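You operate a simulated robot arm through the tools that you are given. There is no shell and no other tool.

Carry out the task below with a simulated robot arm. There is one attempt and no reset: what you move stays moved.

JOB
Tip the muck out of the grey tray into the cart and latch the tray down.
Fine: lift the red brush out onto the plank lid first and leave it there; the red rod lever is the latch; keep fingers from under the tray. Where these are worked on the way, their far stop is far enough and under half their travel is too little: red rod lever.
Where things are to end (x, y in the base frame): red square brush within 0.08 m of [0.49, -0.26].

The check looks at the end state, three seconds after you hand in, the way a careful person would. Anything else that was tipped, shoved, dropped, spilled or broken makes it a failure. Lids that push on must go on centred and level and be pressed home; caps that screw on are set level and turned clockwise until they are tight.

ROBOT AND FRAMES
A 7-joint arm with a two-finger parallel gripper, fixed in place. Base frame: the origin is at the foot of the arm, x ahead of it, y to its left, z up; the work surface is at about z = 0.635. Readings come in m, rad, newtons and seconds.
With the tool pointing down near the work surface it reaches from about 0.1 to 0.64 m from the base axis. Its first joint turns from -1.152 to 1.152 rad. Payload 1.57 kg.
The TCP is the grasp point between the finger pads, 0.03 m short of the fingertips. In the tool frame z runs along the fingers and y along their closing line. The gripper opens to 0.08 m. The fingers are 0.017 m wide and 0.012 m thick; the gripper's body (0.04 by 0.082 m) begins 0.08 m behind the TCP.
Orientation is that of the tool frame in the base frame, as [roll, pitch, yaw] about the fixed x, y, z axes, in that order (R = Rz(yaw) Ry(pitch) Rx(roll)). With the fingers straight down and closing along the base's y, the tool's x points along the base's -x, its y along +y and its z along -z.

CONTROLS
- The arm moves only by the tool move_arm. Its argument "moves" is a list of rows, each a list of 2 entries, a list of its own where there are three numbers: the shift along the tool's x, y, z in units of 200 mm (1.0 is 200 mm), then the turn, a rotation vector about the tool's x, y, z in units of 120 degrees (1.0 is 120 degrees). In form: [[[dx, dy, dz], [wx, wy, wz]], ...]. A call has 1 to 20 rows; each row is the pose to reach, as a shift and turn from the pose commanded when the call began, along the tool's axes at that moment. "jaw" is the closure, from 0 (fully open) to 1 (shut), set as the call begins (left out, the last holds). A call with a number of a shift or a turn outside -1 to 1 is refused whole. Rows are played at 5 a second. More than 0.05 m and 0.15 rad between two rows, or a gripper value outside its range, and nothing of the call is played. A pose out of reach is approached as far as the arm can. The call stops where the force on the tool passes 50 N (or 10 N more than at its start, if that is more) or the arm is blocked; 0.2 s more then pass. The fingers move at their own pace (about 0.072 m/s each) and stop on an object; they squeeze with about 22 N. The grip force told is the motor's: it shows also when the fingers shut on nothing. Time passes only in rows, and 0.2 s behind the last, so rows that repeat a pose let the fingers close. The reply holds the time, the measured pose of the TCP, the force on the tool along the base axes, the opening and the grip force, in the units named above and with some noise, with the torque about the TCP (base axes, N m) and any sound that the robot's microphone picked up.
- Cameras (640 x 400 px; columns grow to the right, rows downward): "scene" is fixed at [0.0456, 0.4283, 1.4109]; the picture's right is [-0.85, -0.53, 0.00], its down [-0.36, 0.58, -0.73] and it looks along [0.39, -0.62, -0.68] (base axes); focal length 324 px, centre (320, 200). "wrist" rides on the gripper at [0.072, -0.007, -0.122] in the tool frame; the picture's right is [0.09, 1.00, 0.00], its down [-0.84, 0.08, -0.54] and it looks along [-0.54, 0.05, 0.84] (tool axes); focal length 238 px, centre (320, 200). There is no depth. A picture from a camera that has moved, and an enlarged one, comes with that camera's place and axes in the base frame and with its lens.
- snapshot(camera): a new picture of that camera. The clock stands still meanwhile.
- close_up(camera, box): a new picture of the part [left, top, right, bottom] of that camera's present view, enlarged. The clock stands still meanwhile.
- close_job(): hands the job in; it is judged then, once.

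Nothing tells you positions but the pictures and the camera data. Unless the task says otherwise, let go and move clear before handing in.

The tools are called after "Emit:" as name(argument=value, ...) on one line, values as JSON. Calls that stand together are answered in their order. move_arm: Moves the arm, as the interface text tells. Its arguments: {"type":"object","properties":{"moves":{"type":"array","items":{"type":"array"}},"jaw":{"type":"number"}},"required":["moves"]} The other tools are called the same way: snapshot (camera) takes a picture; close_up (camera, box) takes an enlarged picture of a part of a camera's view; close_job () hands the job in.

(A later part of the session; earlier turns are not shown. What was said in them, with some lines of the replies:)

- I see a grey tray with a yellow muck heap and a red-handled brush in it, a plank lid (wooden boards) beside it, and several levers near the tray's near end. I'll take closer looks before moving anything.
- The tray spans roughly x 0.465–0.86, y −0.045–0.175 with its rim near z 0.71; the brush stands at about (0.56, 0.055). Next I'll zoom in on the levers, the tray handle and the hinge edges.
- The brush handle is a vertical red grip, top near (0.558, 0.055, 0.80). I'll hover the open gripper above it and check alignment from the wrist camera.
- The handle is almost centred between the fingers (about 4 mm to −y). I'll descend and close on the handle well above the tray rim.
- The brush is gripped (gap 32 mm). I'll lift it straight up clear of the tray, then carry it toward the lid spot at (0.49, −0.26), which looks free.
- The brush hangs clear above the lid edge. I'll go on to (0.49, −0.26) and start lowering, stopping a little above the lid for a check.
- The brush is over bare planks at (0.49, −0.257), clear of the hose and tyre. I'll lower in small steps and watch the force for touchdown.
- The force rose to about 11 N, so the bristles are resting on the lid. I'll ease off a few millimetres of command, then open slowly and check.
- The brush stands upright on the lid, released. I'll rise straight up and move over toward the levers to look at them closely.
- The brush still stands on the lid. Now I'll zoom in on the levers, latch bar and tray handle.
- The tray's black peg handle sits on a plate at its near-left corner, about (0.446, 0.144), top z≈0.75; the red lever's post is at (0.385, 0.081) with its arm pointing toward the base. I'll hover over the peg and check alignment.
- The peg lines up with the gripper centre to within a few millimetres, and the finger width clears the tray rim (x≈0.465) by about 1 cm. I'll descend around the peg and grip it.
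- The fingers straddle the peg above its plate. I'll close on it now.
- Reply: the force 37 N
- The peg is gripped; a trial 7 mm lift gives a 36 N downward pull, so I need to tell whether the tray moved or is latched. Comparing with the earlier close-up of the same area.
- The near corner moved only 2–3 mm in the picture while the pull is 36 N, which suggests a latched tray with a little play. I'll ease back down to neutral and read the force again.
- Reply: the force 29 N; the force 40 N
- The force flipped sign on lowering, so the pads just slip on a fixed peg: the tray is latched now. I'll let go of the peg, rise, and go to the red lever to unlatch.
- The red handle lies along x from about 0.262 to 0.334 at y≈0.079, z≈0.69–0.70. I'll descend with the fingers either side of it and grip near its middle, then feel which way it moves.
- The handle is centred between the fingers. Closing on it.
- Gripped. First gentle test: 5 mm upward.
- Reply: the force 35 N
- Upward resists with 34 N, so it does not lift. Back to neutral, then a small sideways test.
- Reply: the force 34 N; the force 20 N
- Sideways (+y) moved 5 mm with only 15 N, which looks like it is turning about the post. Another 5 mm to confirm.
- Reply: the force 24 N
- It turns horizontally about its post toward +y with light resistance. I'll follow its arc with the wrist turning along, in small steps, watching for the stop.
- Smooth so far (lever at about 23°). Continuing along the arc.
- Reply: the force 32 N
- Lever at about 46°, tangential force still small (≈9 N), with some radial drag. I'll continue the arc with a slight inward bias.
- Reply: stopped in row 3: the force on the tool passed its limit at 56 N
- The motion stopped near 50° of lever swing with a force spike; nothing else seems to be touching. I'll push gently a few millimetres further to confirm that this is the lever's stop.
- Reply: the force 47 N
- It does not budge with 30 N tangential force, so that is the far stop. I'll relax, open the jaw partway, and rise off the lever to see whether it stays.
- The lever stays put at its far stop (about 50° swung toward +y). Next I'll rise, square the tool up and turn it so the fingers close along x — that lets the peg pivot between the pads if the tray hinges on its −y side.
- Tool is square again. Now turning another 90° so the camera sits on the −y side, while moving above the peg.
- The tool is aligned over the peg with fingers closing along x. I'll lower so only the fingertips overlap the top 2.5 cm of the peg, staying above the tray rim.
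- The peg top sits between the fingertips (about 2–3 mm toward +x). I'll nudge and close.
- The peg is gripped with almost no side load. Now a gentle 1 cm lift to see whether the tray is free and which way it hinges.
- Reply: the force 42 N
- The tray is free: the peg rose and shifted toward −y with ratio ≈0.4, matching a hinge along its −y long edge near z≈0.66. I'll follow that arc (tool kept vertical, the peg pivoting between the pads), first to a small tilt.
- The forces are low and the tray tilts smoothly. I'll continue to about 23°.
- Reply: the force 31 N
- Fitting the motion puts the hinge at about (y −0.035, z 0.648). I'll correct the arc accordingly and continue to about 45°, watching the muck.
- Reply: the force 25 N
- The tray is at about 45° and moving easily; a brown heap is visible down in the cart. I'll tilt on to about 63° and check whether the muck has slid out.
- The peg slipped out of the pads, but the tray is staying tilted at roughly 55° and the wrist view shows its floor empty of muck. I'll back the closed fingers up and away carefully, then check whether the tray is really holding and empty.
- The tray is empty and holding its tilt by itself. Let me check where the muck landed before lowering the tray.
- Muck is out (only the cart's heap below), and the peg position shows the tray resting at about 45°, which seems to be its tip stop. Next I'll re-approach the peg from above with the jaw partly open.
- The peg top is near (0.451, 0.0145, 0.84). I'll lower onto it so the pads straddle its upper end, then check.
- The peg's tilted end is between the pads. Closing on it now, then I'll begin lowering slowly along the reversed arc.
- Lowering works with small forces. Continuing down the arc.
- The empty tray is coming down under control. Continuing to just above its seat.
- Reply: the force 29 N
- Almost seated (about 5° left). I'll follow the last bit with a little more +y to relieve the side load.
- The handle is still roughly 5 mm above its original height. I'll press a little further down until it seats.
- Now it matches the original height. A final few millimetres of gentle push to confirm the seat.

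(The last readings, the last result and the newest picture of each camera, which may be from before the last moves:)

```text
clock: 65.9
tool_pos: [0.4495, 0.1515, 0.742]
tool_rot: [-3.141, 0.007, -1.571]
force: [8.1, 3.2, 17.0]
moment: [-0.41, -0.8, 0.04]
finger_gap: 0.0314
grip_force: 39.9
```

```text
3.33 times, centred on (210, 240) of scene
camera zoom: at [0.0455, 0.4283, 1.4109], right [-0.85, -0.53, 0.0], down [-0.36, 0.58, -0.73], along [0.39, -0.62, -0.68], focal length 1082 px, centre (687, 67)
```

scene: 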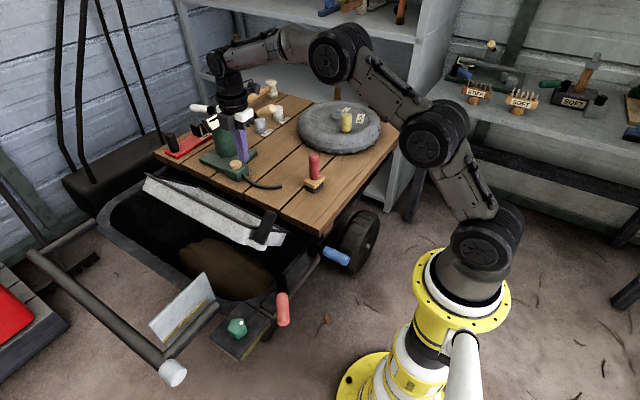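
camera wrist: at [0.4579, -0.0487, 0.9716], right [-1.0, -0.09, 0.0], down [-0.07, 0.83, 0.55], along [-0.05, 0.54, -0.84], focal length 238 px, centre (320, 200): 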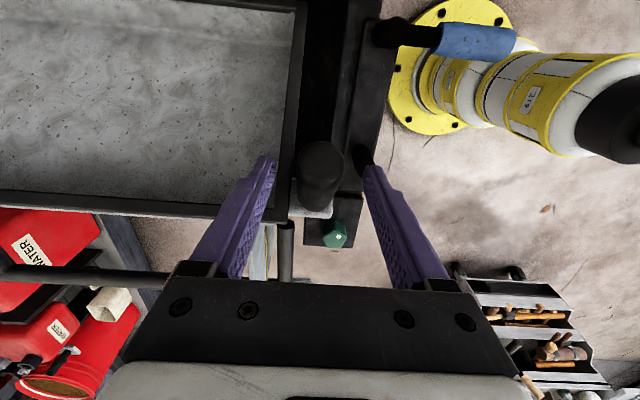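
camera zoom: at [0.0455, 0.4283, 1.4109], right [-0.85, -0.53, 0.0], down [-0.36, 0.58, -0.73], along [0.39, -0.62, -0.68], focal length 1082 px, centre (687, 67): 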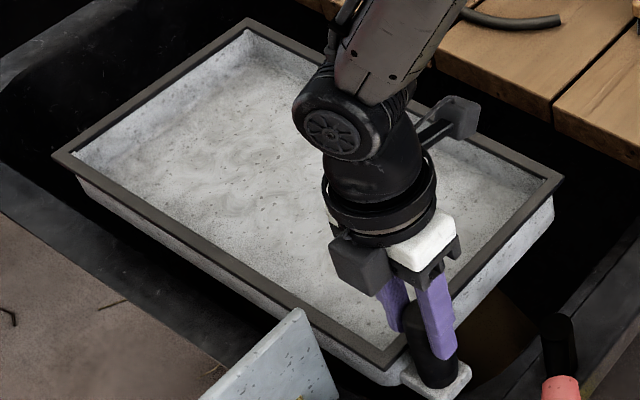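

Emit:
move_arm(moves=[[[0, 0, 0.01], [0, 0, 0]], [[0, 0, 0.02], [0, 0, 0]], [[0, 0, 0.02], [0, 0, 0]]])

Emit:
close_up(camera="scene", box=[225, 240, 335, 320])

```text
clock: 66.7
tool_pos: [0.45, 0.1501, 0.7399]
tool_rot: [3.141, 0.007, -1.573]
force: [-4.9, 1.1, 38.9]
moment: [-0.14, 0.83, -0.02]
finger_gap: 0.0319
grip_force: 40.1
```

```text
5.00 times, centred on (280, 280) of scene
camera zoom: at [0.045, 0.4282, 1.411], right [-0.85, -0.53, 0.0], down [-0.36, 0.58, -0.73], along [0.39, -0.62, -0.68], focal length 1622 px, centre (520, -200)
```

zoom: 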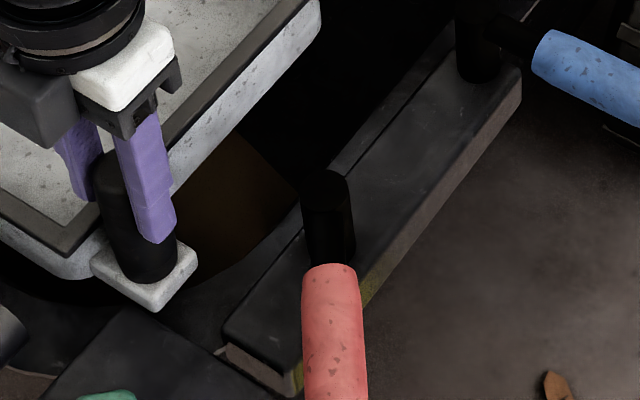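

The force jumped to 39 N with no more travel, so the tray is down on its seat. I'll back off slightly, open, and rise.

Emit:
move_arm(moves=[[[0, 0, -0.015], [0, 0, 0]], [[0, 0, -0.02], [0, 0, 0]]])

Emit:
move_arm(moves=[[[0, 0, 0], [0, 0, 0]], [[0, 0, 0], [0, 0, 0]], [[0, 0, 0], [0, 0, 0]]], jaw=0.25)

Emit:
move_arm(moves=[[[0, 0, -0.1], [0, 0, 0]], [[0, 0, -0.22], [0, 0, 0]], [[0, 0, -0.36], [0, 0, 0]], [[0, 0, -0.5], [0, 0, 0]], [[0, 0, -0.62], [0, 0, 0]], [[0, 0, -0.62], [0, 0, 0]]])

Emit:
close_up(camera="scene", box=[225, 240, 335, 320])

Emit:
close_up(camera="scene", box=[120, 180, 300, 300])

```text
clock: 67.3
tool_pos: [0.4505, 0.1521, 0.74]
tool_rot: [-3.141, 0.006, -1.572]
force: [10.6, 6.1, 6.4]
moment: [1.24, 0.3, -0.09]
finger_gap: 0.0315
grip_force: 40.2
```

```text
clock: 68.1
tool_pos: [0.4475, 0.1507, 0.7393]
tool_rot: [3.137, 0.006, -1.571]
force: [-0.2, -0.2, 0.9]
moment: [0.0, -0.04, 0.03]
finger_gap: 0.0601
grip_force: 0.1
```

```text
clock: 69.5
tool_pos: [0.4495, 0.1477, 0.8658]
tool_rot: [3.136, 0.005, -1.572]
force: [0.9, -0.4, -0.1]
moment: [-0.03, 0.0, -0.02]
finger_gap: 0.06
grip_force: 0.1
```

```text
5.00 times, centred on (280, 280) of scene
camera zoom: at [0.0456, 0.4283, 1.4109], right [-0.85, -0.53, 0.0], down [-0.36, 0.58, -0.73], along [0.39, -0.62, -0.68], focal length 1622 px, centre (520, -200)
```

zoom: 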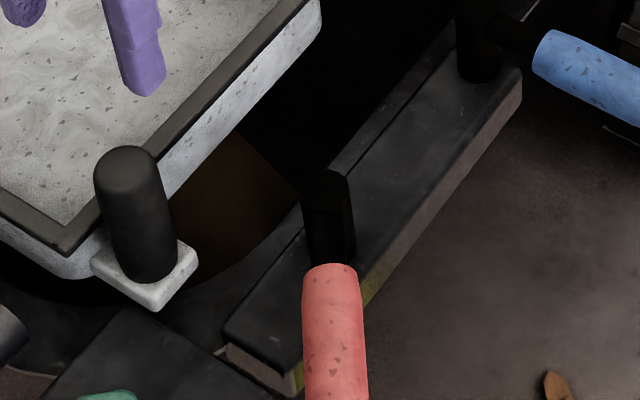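

```text
3.33 times, centred on (210, 240) of scene
camera zoom: at [0.0456, 0.4283, 1.4109], right [-0.85, -0.53, 0.0], down [-0.36, 0.58, -0.73], along [0.39, -0.62, -0.68], focal length 1082 px, centre (687, 67)
```

zoom: 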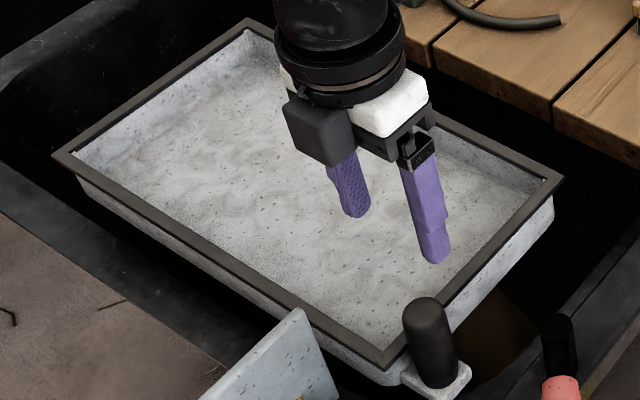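

The tray sits exactly as it did at the start, now empty. Next I'll turn the tool back and move over the red lever in its swung position to bring it back.

Emit:
move_arm(moves=[[[0, 0.05, 0], [0, 0, 0.0625]], [[0, 0.1, 0], [0, 0, 0.125]], [[0, 0.15, 0], [0, 0, 0.1875]], [[0, 0.2, 0], [0, 0, 0.25]], [[0, 0.25, 0], [0, 0, 0.3125]], [[0, 0.3, 0], [0, 0, 0.375]], [[0, 0.35, 0], [0, 0, 0.4375]], [[0, 0.4, 0], [0, 0, 0.5]], [[0, 0.45, 0], [0, 0, 0.5625]], [[0, 0.5, 0], [0, 0, 0.625]], [[0, 0.55, 0], [0, 0, 0.6875]], [[0, 0.6075, 0], [0, 0, 0.75]], [[0, 0.6075, 0], [0, 0, 0.75]]])

Emit:
move_arm(moves=[[[0, 0, 0], [0, 0, 0.065]], [[0, 0, 0], [0, 0, 0.13]], [[0, 0, 0], [0, 0, 0.195]], [[0, 0, 0], [0, 0, 0.26]], [[0, 0, 0], [0, 0, 0.325]], [[0, 0, 0], [0, 0, 0.385]], [[0, 0, 0], [0, 0, 0.4154]], [[0, 0, 0], [0, 0, 0.4154]]])

Emit:
snapshot(camera="wrist")

Emit:
snapshot(camera="scene")

```text
clock: 72.3
tool_pos: [0.3268, 0.1501, 0.8659]
tool_rot: [3.137, -0.005, 3.138]
force: [0.3, 0.3, -0.5]
moment: [0.01, -0.01, 0.04]
finger_gap: 0.0601
grip_force: 0.0
```

```text
clock: 74.1
tool_pos: [0.328, 0.1504, 0.8655]
tool_rot: [3.142, -0.007, 2.269]
force: [-0.6, 0.2, -0.1]
moment: [-0.01, 0.02, -0.01]
finger_gap: 0.0601
grip_force: 0.1
```

```text
taken
camera wrist: at [0.2784, 0.2008, 0.9886], right [0.7, 0.71, 0.0], down [0.6, -0.59, 0.54], along [0.38, -0.38, -0.84], focal length 238 px, centre (320, 200)
```

wrist: 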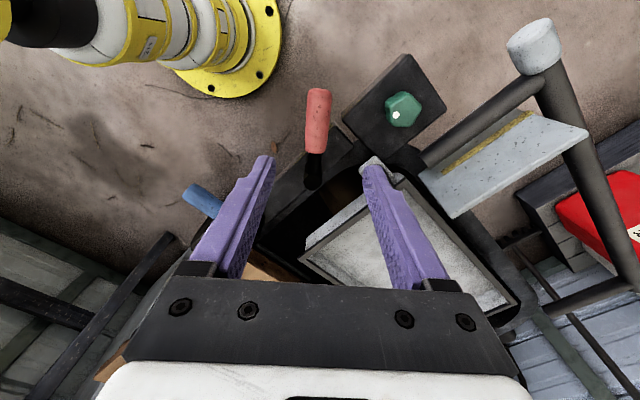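

```text
taken
```

scene: 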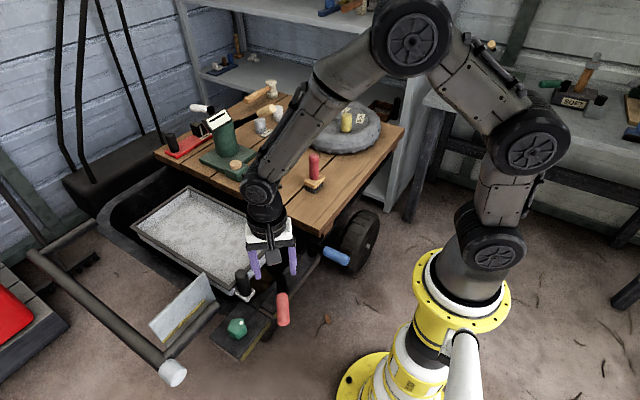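

The lever handle is aligned with the open fingers. Descending onto it and gripping.

Emit:
move_arm(moves=[[[0, -0.008, 0.15], [0, 0, 0]], [[0, -0.008, 0.3], [0, 0, 0]], [[0, -0.008, 0.45], [0, 0, 0]], [[0, -0.008, 0.6], [0, 0, 0]], [[0, -0.008, 0.73], [0, 0, 0]], [[0, -0.008, 0.825], [0, 0, 0]], [[0, -0.008, 0.825], [0, 0, 0]]])

Emit:
move_arm(moves=[[[0, 0, 0], [0, 0, 0]], [[0, 0, 0], [0, 0, 0]], [[0, 0, 0], [0, 0, 0]], [[0, 0, 0], [0, 0, 0]]], jaw=1)

Emit:
snapshot(camera="wrist")

```text
clock: 75.7
tool_pos: [0.3258, 0.1493, 0.7011]
tool_rot: [3.14, -0.007, 2.272]
force: [-1.2, -0.5, 0.2]
moment: [-0.02, 0.0, -0.05]
finger_gap: 0.06
grip_force: 0.1
```

```text
clock: 76.7
tool_pos: [0.3262, 0.1498, 0.7013]
tool_rot: [-3.14, -0.009, 2.266]
force: [-3.4, -4.4, 1.2]
moment: [-0.15, 0.05, -0.57]
finger_gap: 0.0292
grip_force: 39.7
```

```text
taken
camera wrist: at [0.2763, 0.2003, 0.8242], right [0.7, 0.71, 0.0], down [0.6, -0.59, 0.54], along [0.38, -0.38, -0.84], focal length 238 px, centre (320, 200)
```

wrist: 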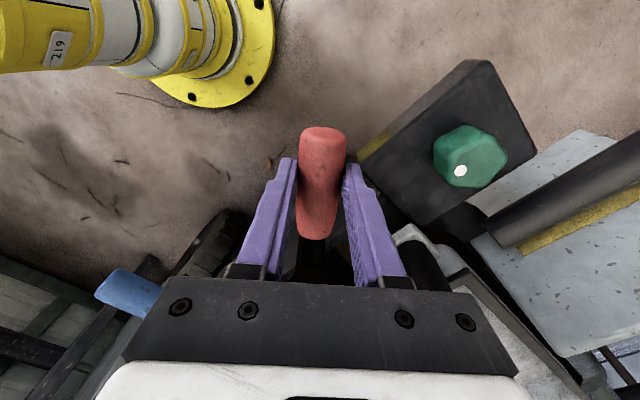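

Gripped. Now swinging the lever back toward −y, following its arc.

Emit:
move_arm(moves=[[[-0.0025, -0.045, 0], [0, 0, -0.0477]], [[-0.009, -0.0894, 0], [0, 0, -0.0955]], [[-0.0201, -0.133, 0], [0, 0, -0.1432]], [[-0.0355, -0.1752, 0], [0, 0, -0.191]], [[-0.0355, -0.1752, 0], [0, 0, -0.191]]])

Emit:
close_up(camera="scene", box=[210, 200, 370, 320])

```text
clock: 77.9
tool_pos: [0.3024, 0.1222, 0.701]
tool_rot: [3.138, -0.008, 2.67]
force: [-10.4, 1.7, 24.0]
moment: [-0.03, 0.23, -0.48]
finger_gap: 0.0295
grip_force: 38.9
```

```text
3.33 times, centred on (290, 260) of scene
camera zoom: at [0.0451, 0.4283, 1.4109], right [-0.85, -0.53, 0.0], down [-0.36, 0.58, -0.73], along [0.39, -0.62, -0.68], focal length 1082 px, centre (420, 0)
```

zoom: 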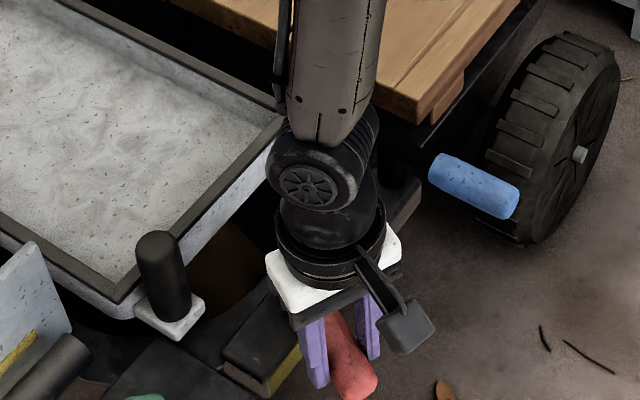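

Halfway back. Continuing to the start position.

Emit:
move_arm(moves=[[[-0.0025, -0.045, -0.006], [0, 0, -0.0477]], [[-0.009, -0.0894, -0.006], [0, 0, -0.0955]], [[-0.0201, -0.133, -0.006], [0, 0, -0.1432]], [[-0.0355, -0.1752, -0.006], [0, 0, -0.191]], [[-0.0355, -0.1752, -0.006], [0, 0, -0.191]]])

Emit:
close_up(camera="scene", box=[210, 200, 370, 320])

Emit:
snapshot(camera="wrist")

```text
clock: 79.1
tool_pos: [0.2928, 0.0882, 0.7006]
tool_rot: [3.138, -0.006, 3.07]
force: [3.9, -7.3, -32.7]
moment: [-0.13, -0.21, -0.65]
finger_gap: 0.0293
grip_force: 39.1
```

```text
3.33 times, centred on (290, 260) of scene
camera zoom: at [0.046, 0.4283, 1.4109], right [-0.85, -0.53, 0.0], down [-0.36, 0.58, -0.73], along [0.39, -0.62, -0.68], focal length 1082 px, centre (420, 0)
```

zoom: 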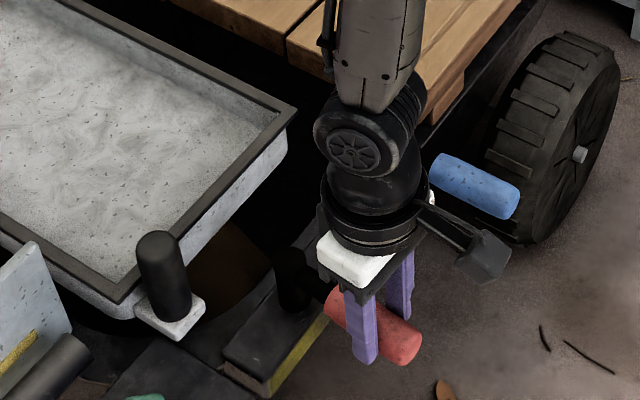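

```text
taken
camera wrist: at [0.2232, 0.0851, 0.8241], right [-0.02, 1.0, 0.0], down [0.84, 0.02, 0.54], along [0.54, 0.02, -0.84], focal length 238 px, centre (320, 200)
```

wrist: 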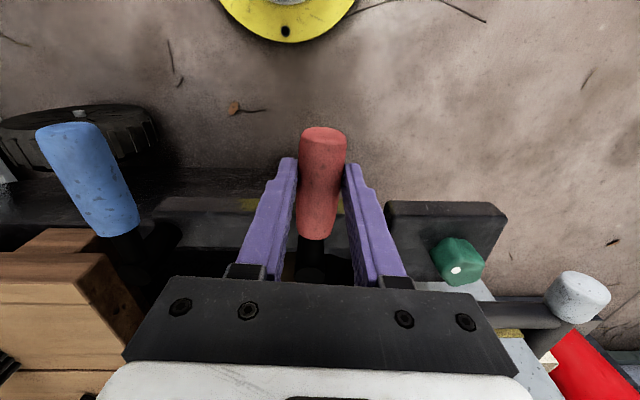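

Nearly at the start angle (about 4° left). I'll close the rest in tiny steps and feel for the stop.

Emit:
move_arm(moves=[[[0, -0.018, 0.003], [0, 0, -0.019]], [[-0.001, -0.0315, 0.003], [0, 0, -0.0334]], [[-0.001, -0.0315, 0.003], [0, 0, -0.0334]]])

Emit:
move_arm(moves=[[[0, -0.01, 0], [0, 0, 0]], [[0, -0.02, 0], [0, 0, 0]], [[0, -0.02, 0], [0, 0, 0]]])

Emit:
close_up(camera="scene", box=[210, 200, 370, 320])

```text
clock: 79.9
tool_pos: [0.2933, 0.0802, 0.7012]
tool_rot: [3.135, -0.01, -3.141]
force: [-7.1, -8.0, -4.9]
moment: [-0.15, 0.12, -0.74]
finger_gap: 0.0292
grip_force: 38.6
```

```text
clock: 80.7
tool_pos: [0.2933, 0.0782, 0.7017]
tool_rot: [3.136, -0.005, -3.135]
force: [-18.8, 38.4, -3.8]
moment: [0.81, 0.58, 0.99]
finger_gap: 0.0294
grip_force: 39.5
```

```text
3.33 times, centred on (290, 260) of scene
camera zoom: at [0.0453, 0.4291, 1.4107], right [-0.85, -0.53, 0.0], down [-0.36, 0.58, -0.73], along [0.39, -0.62, -0.68], focal length 1082 px, centre (420, 0)
```

zoom: 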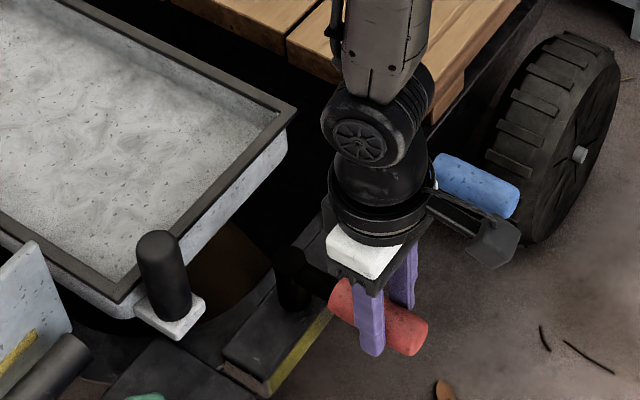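

The push builds to 38 N within 2 mm: the lever is firmly back against its latching stop. I'll relax slightly, open partway, and rise.

Emit:
move_arm(moves=[[[0, 0.008, 0], [0, 0, 0]], [[0, 0.013, 0], [0, 0, 0]]])

Emit:
move_arm(moves=[[[0, 0, 0], [0, 0, 0]], [[0, 0, 0], [0, 0, 0]], [[0, 0, 0], [0, 0, 0]], [[0, 0, 0], [0, 0, 0]]], jaw=0)

Emit:
move_arm(moves=[[[0, 0, -0.12], [0, 0, 0]], [[0, 0, -0.26], [0, 0, 0]], [[0, 0, -0.4], [0, 0, 0]], [[0, 0, -0.55], [0, 0, 0]], [[0, 0, -0.7], [0, 0, 0]], [[0, 0, -0.7], [0, 0, 0]]])

Emit:
close_up(camera="scene", box=[225, 240, 335, 320])

Emit:
snapshot(camera="wrist")

```text
clock: 81.3
tool_pos: [0.2928, 0.0789, 0.7]
tool_rot: [3.137, -0.007, -3.141]
force: [-15.2, 21.4, -4.5]
moment: [0.5, 0.06, 0.86]
finger_gap: 0.0294
grip_force: 39.0
```

```text
clock: 82.3
tool_pos: [0.2946, 0.0785, 0.702]
tool_rot: [3.138, -0.004, 3.14]
force: [-0.6, 1.1, 0.6]
moment: [0.0, 0.0, -0.02]
finger_gap: 0.0801
grip_force: 0.0
```

```text
clock: 83.7
tool_pos: [0.2951, 0.0799, 0.8417]
tool_rot: [3.138, -0.004, 3.141]
force: [0.3, -0.2, 0.2]
moment: [0.02, 0.03, 0.02]
finger_gap: 0.0801
grip_force: 0.1
```

```text
5.00 times, centred on (280, 280) of scene
camera zoom: at [0.0456, 0.4283, 1.4109], right [-0.85, -0.53, 0.0], down [-0.36, 0.58, -0.73], along [0.39, -0.62, -0.68], focal length 1622 px, centre (520, -200)
```

zoom: 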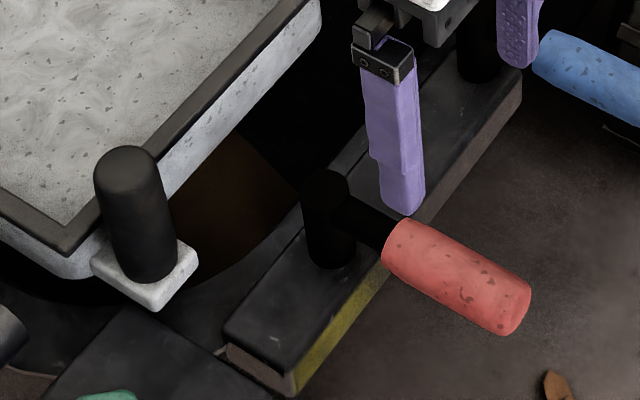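

```text
taken
camera wrist: at [0.2237, 0.0734, 0.9649], right [-0.09, 1.0, 0.01], down [0.84, 0.07, 0.54], along [0.54, 0.05, -0.84], focal length 238 px, centre (320, 200)
```

wrist: 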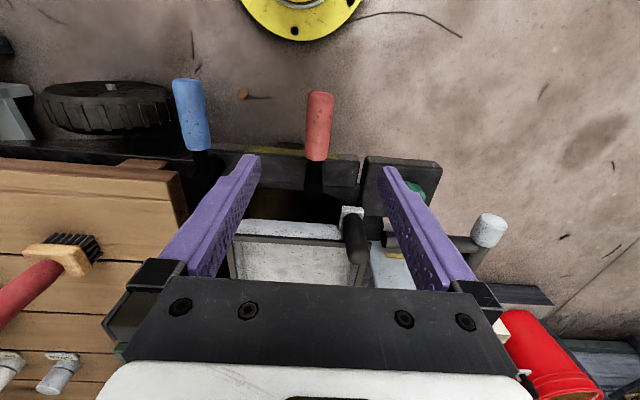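

The lever is back exactly where it started and the tray is down and empty. To be sure the latch holds, I'll repeat the gentle peg-lift test from earlier; first hover over the peg.

Emit:
move_arm(moves=[[[-0.15, 0.06, 0], [0, 0, 0]], [[-0.3, 0.13, 0], [0, 0, 0]], [[-0.45, 0.2, 0], [0, 0, 0]], [[-0.6, 0.26, 0], [0, 0, 0]], [[-0.76, 0.333, 0], [0, 0, 0]], [[-0.76, 0.333, 0.15], [0, 0, 0]], [[-0.76, 0.333, 0.15], [0, 0, 0]]])

Emit:
snapshot(camera="wrist")

```text
clock: 85.3
tool_pos: [0.4463, 0.1447, 0.8089]
tool_rot: [3.135, -0.006, 3.141]
force: [-0.5, -0.7, -0.4]
moment: [0.0, 0.02, -0.01]
finger_gap: 0.08
grip_force: 0.0
```

```text
taken
camera wrist: at [0.3766, 0.1378, 0.9313], right [-0.09, 1.0, 0.01], down [0.84, 0.07, 0.54], along [0.54, 0.05, -0.84], focal length 238 px, centre (320, 200)
```

wrist: 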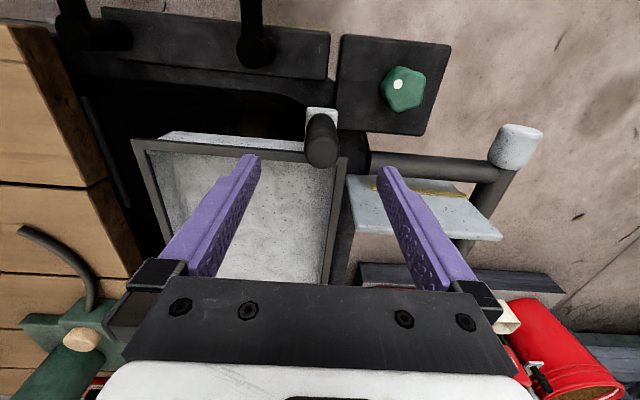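

Same alignment as the first time. Descending, gripping, and lifting only 4 mm.

Emit:
move_arm(moves=[[[0.005, 0.008, 0.1], [0, 0, 0]], [[0.005, 0.008, 0.2], [0, 0, 0]], [[0.005, 0.008, 0.3], [0, 0, 0]], [[0.005, 0.008, 0.39], [0, 0, 0]], [[0.005, 0.008, 0.39], [0, 0, 0]]])

Emit:
move_arm(moves=[[[0, 0, 0], [0, 0, 0]], [[0, 0, 0], [0, 0, 0]], [[0, 0, 0], [0, 0, 0]], [[0, 0, 0], [0, 0, 0]], [[0, 0, 0], [0, 0, 0]]], jaw=1)

Emit:
move_arm(moves=[[[0, 0, -0.01], [0, 0, 0]], [[0, 0, -0.02], [0, 0, 0]], [[0, 0, -0.03], [0, 0, 0]], [[0, 0, -0.03], [0, 0, 0]]])

Emit:
close_up(camera="scene", box=[225, 240, 335, 320])

```text
clock: 86.5
tool_pos: [0.4464, 0.1481, 0.7336]
tool_rot: [3.136, -0.003, 3.141]
force: [-0.1, -0.8, -0.5]
moment: [0.01, 0.02, 0.02]
finger_gap: 0.0797
grip_force: 0.1
```

```text
clock: 87.7
tool_pos: [0.445, 0.1466, 0.734]
tool_rot: [3.137, -0.005, 3.14]
force: [2.5, -15.7, 1.7]
moment: [-1.28, 0.04, -0.09]
finger_gap: 0.0315
grip_force: 40.4
```

```text
clock: 88.7
tool_pos: [0.4436, 0.1468, 0.7362]
tool_rot: [3.138, -0.01, 3.141]
force: [13.4, -19.4, -34.1]
moment: [1.01, -0.1, -0.16]
finger_gap: 0.0318
grip_force: 40.4
```

```text
5.00 times, centred on (280, 280) of scene
camera zoom: at [0.0464, 0.4281, 1.411], right [-0.85, -0.53, 0.0], down [-0.36, 0.58, -0.73], along [0.39, -0.62, -0.68], focal length 1622 px, centre (520, -200)
```

zoom: 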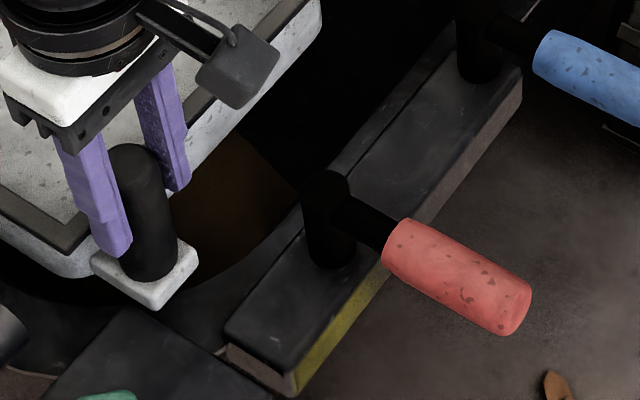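

The latch holds: 34 N pull with about 2 mm of play, same as at the start. I'll ease back down, release the peg, and retreat upward.

Emit:
move_arm(moves=[[[0, 0, 0.012], [0, 0, 0]], [[0, 0, 0.024], [0, 0, 0]], [[0, 0, 0.024], [0, 0, 0]]])

Emit:
move_arm(moves=[[[0, 0, 0], [0, 0, 0]], [[0, 0, 0], [0, 0, 0]], [[0, 0, 0], [0, 0, 0]], [[0, 0, 0], [0, 0, 0]]], jaw=0)

Emit:
move_arm(moves=[[[0, 0, -0.12], [0, 0, 0]], [[0, 0, -0.26], [0, 0, 0]], [[0, 0, -0.4], [0, 0, 0]], [[0, 0, -0.55], [0, 0, 0]], [[0, 0, -0.7], [0, 0, 0]], [[0, 0, -0.85], [0, 0, 0]], [[0, 0, -1.0], [0, 0, 0]], [[0, 0, -1.0], [0, 0, 0]]])

Emit:
snapshot(camera="wrist")

Emit:
snapshot(camera="scene")

Emit:
close_up(camera="scene", box=[100, 60, 420, 320])

Emit:
close_up(camera="scene", box=[225, 240, 335, 320])

```text
clock: 89.5
tool_pos: [0.4429, 0.1467, 0.7356]
tool_rot: [3.139, -0.008, 3.141]
force: [-17.2, -25.6, 25.9]
moment: [-1.34, 0.27, -0.32]
finger_gap: 0.0315
grip_force: 40.7
```

```text
clock: 90.5
tool_pos: [0.4437, 0.1479, 0.7337]
tool_rot: [3.135, -0.006, 3.141]
force: [0.8, 0.3, -0.5]
moment: [-0.03, 0.04, -0.01]
finger_gap: 0.08
grip_force: 0.0
```

```text
clock: 92.3
tool_pos: [0.4458, 0.1484, 0.9332]
tool_rot: [3.137, -0.006, -3.141]
force: [0.9, 0.0, -0.2]
moment: [-0.01, -0.05, -0.01]
finger_gap: 0.0801
grip_force: 0.1
```

```text
taken
camera wrist: at [0.3759, 0.1413, 1.0563], right [-0.09, 1.0, 0.01], down [0.84, 0.07, 0.54], along [0.54, 0.05, -0.84], focal length 238 px, centre (320, 200)
```

wrist: 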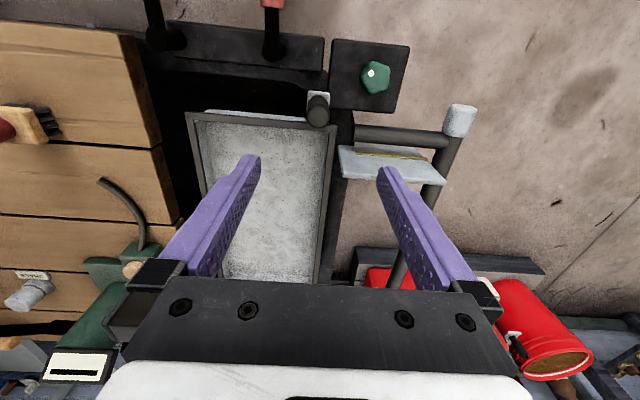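

```text
taken
```

scene: 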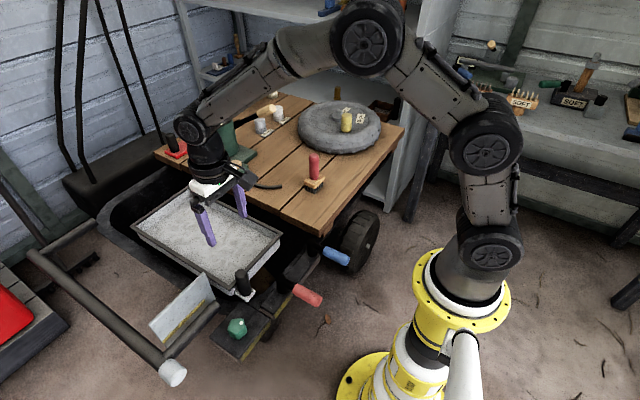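

```text
1.54 times, centred on (260, 190) of scene
camera zoom: at [0.0456, 0.4283, 1.4109], right [-0.85, -0.53, 0.0], down [-0.36, 0.58, -0.73], along [0.39, -0.62, -0.68], focal length 499 px, centre (412, 215)
```

zoom: 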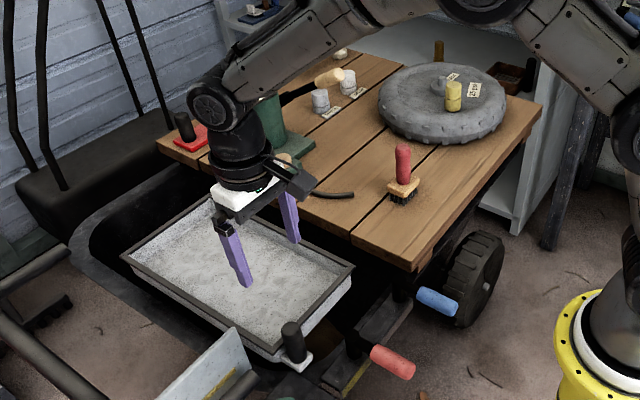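

```text
5.00 times, centred on (280, 280) of scene
camera zoom: at [0.0456, 0.4283, 1.4109], right [-0.85, -0.53, 0.0], down [-0.36, 0.58, -0.73], along [0.39, -0.62, -0.68], focal length 1622 px, centre (520, -200)
```

zoom: 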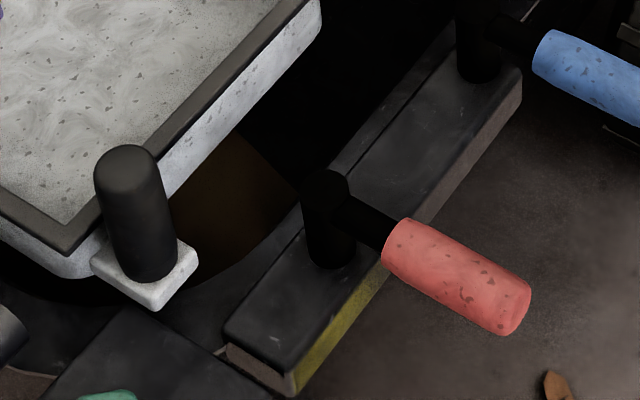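

Everything is in place: the tray is empty, down and latched, with the red lever back on its stop. The muck is in the cart, the brush stands on the lid at about (0.49, −0.258), and nothing else looks disturbed. The arm is clear, so I'm handing in.

Emit:
close_job()

```text
The job is handed in.
```

The job is done and handed in: the muck is in the cart, and the grey tray is back down, empty and latched.

- **Brush:** it stands upright on the plank lid at about (0.49, −0.258), within the 0.08 m allowed.
- **Muck:** I tipped the tray by its black handle to about 45°, and the wrist camera showed the tray fully empty. A heap I hadn't seen before now lies down in the cart, and I saw nothing spilled elsewhere.
- **Slip while tipping:** the handle slid out of the fingers at about 45°. The tray stayed up on its own, so I gripped the handle again and lowered it under control. The fingers were never under the tray.
- **Latch:** I swung the red rod lever to its far stop to release the tray, then back to its start stop to latch it. A light pull on the handle afterwards was blocked at about 34 N, with roughly 2 mm of play, as it was before I unlatched it.

The blue lever and green knob were not touched, and the arm was clear when I handed in.
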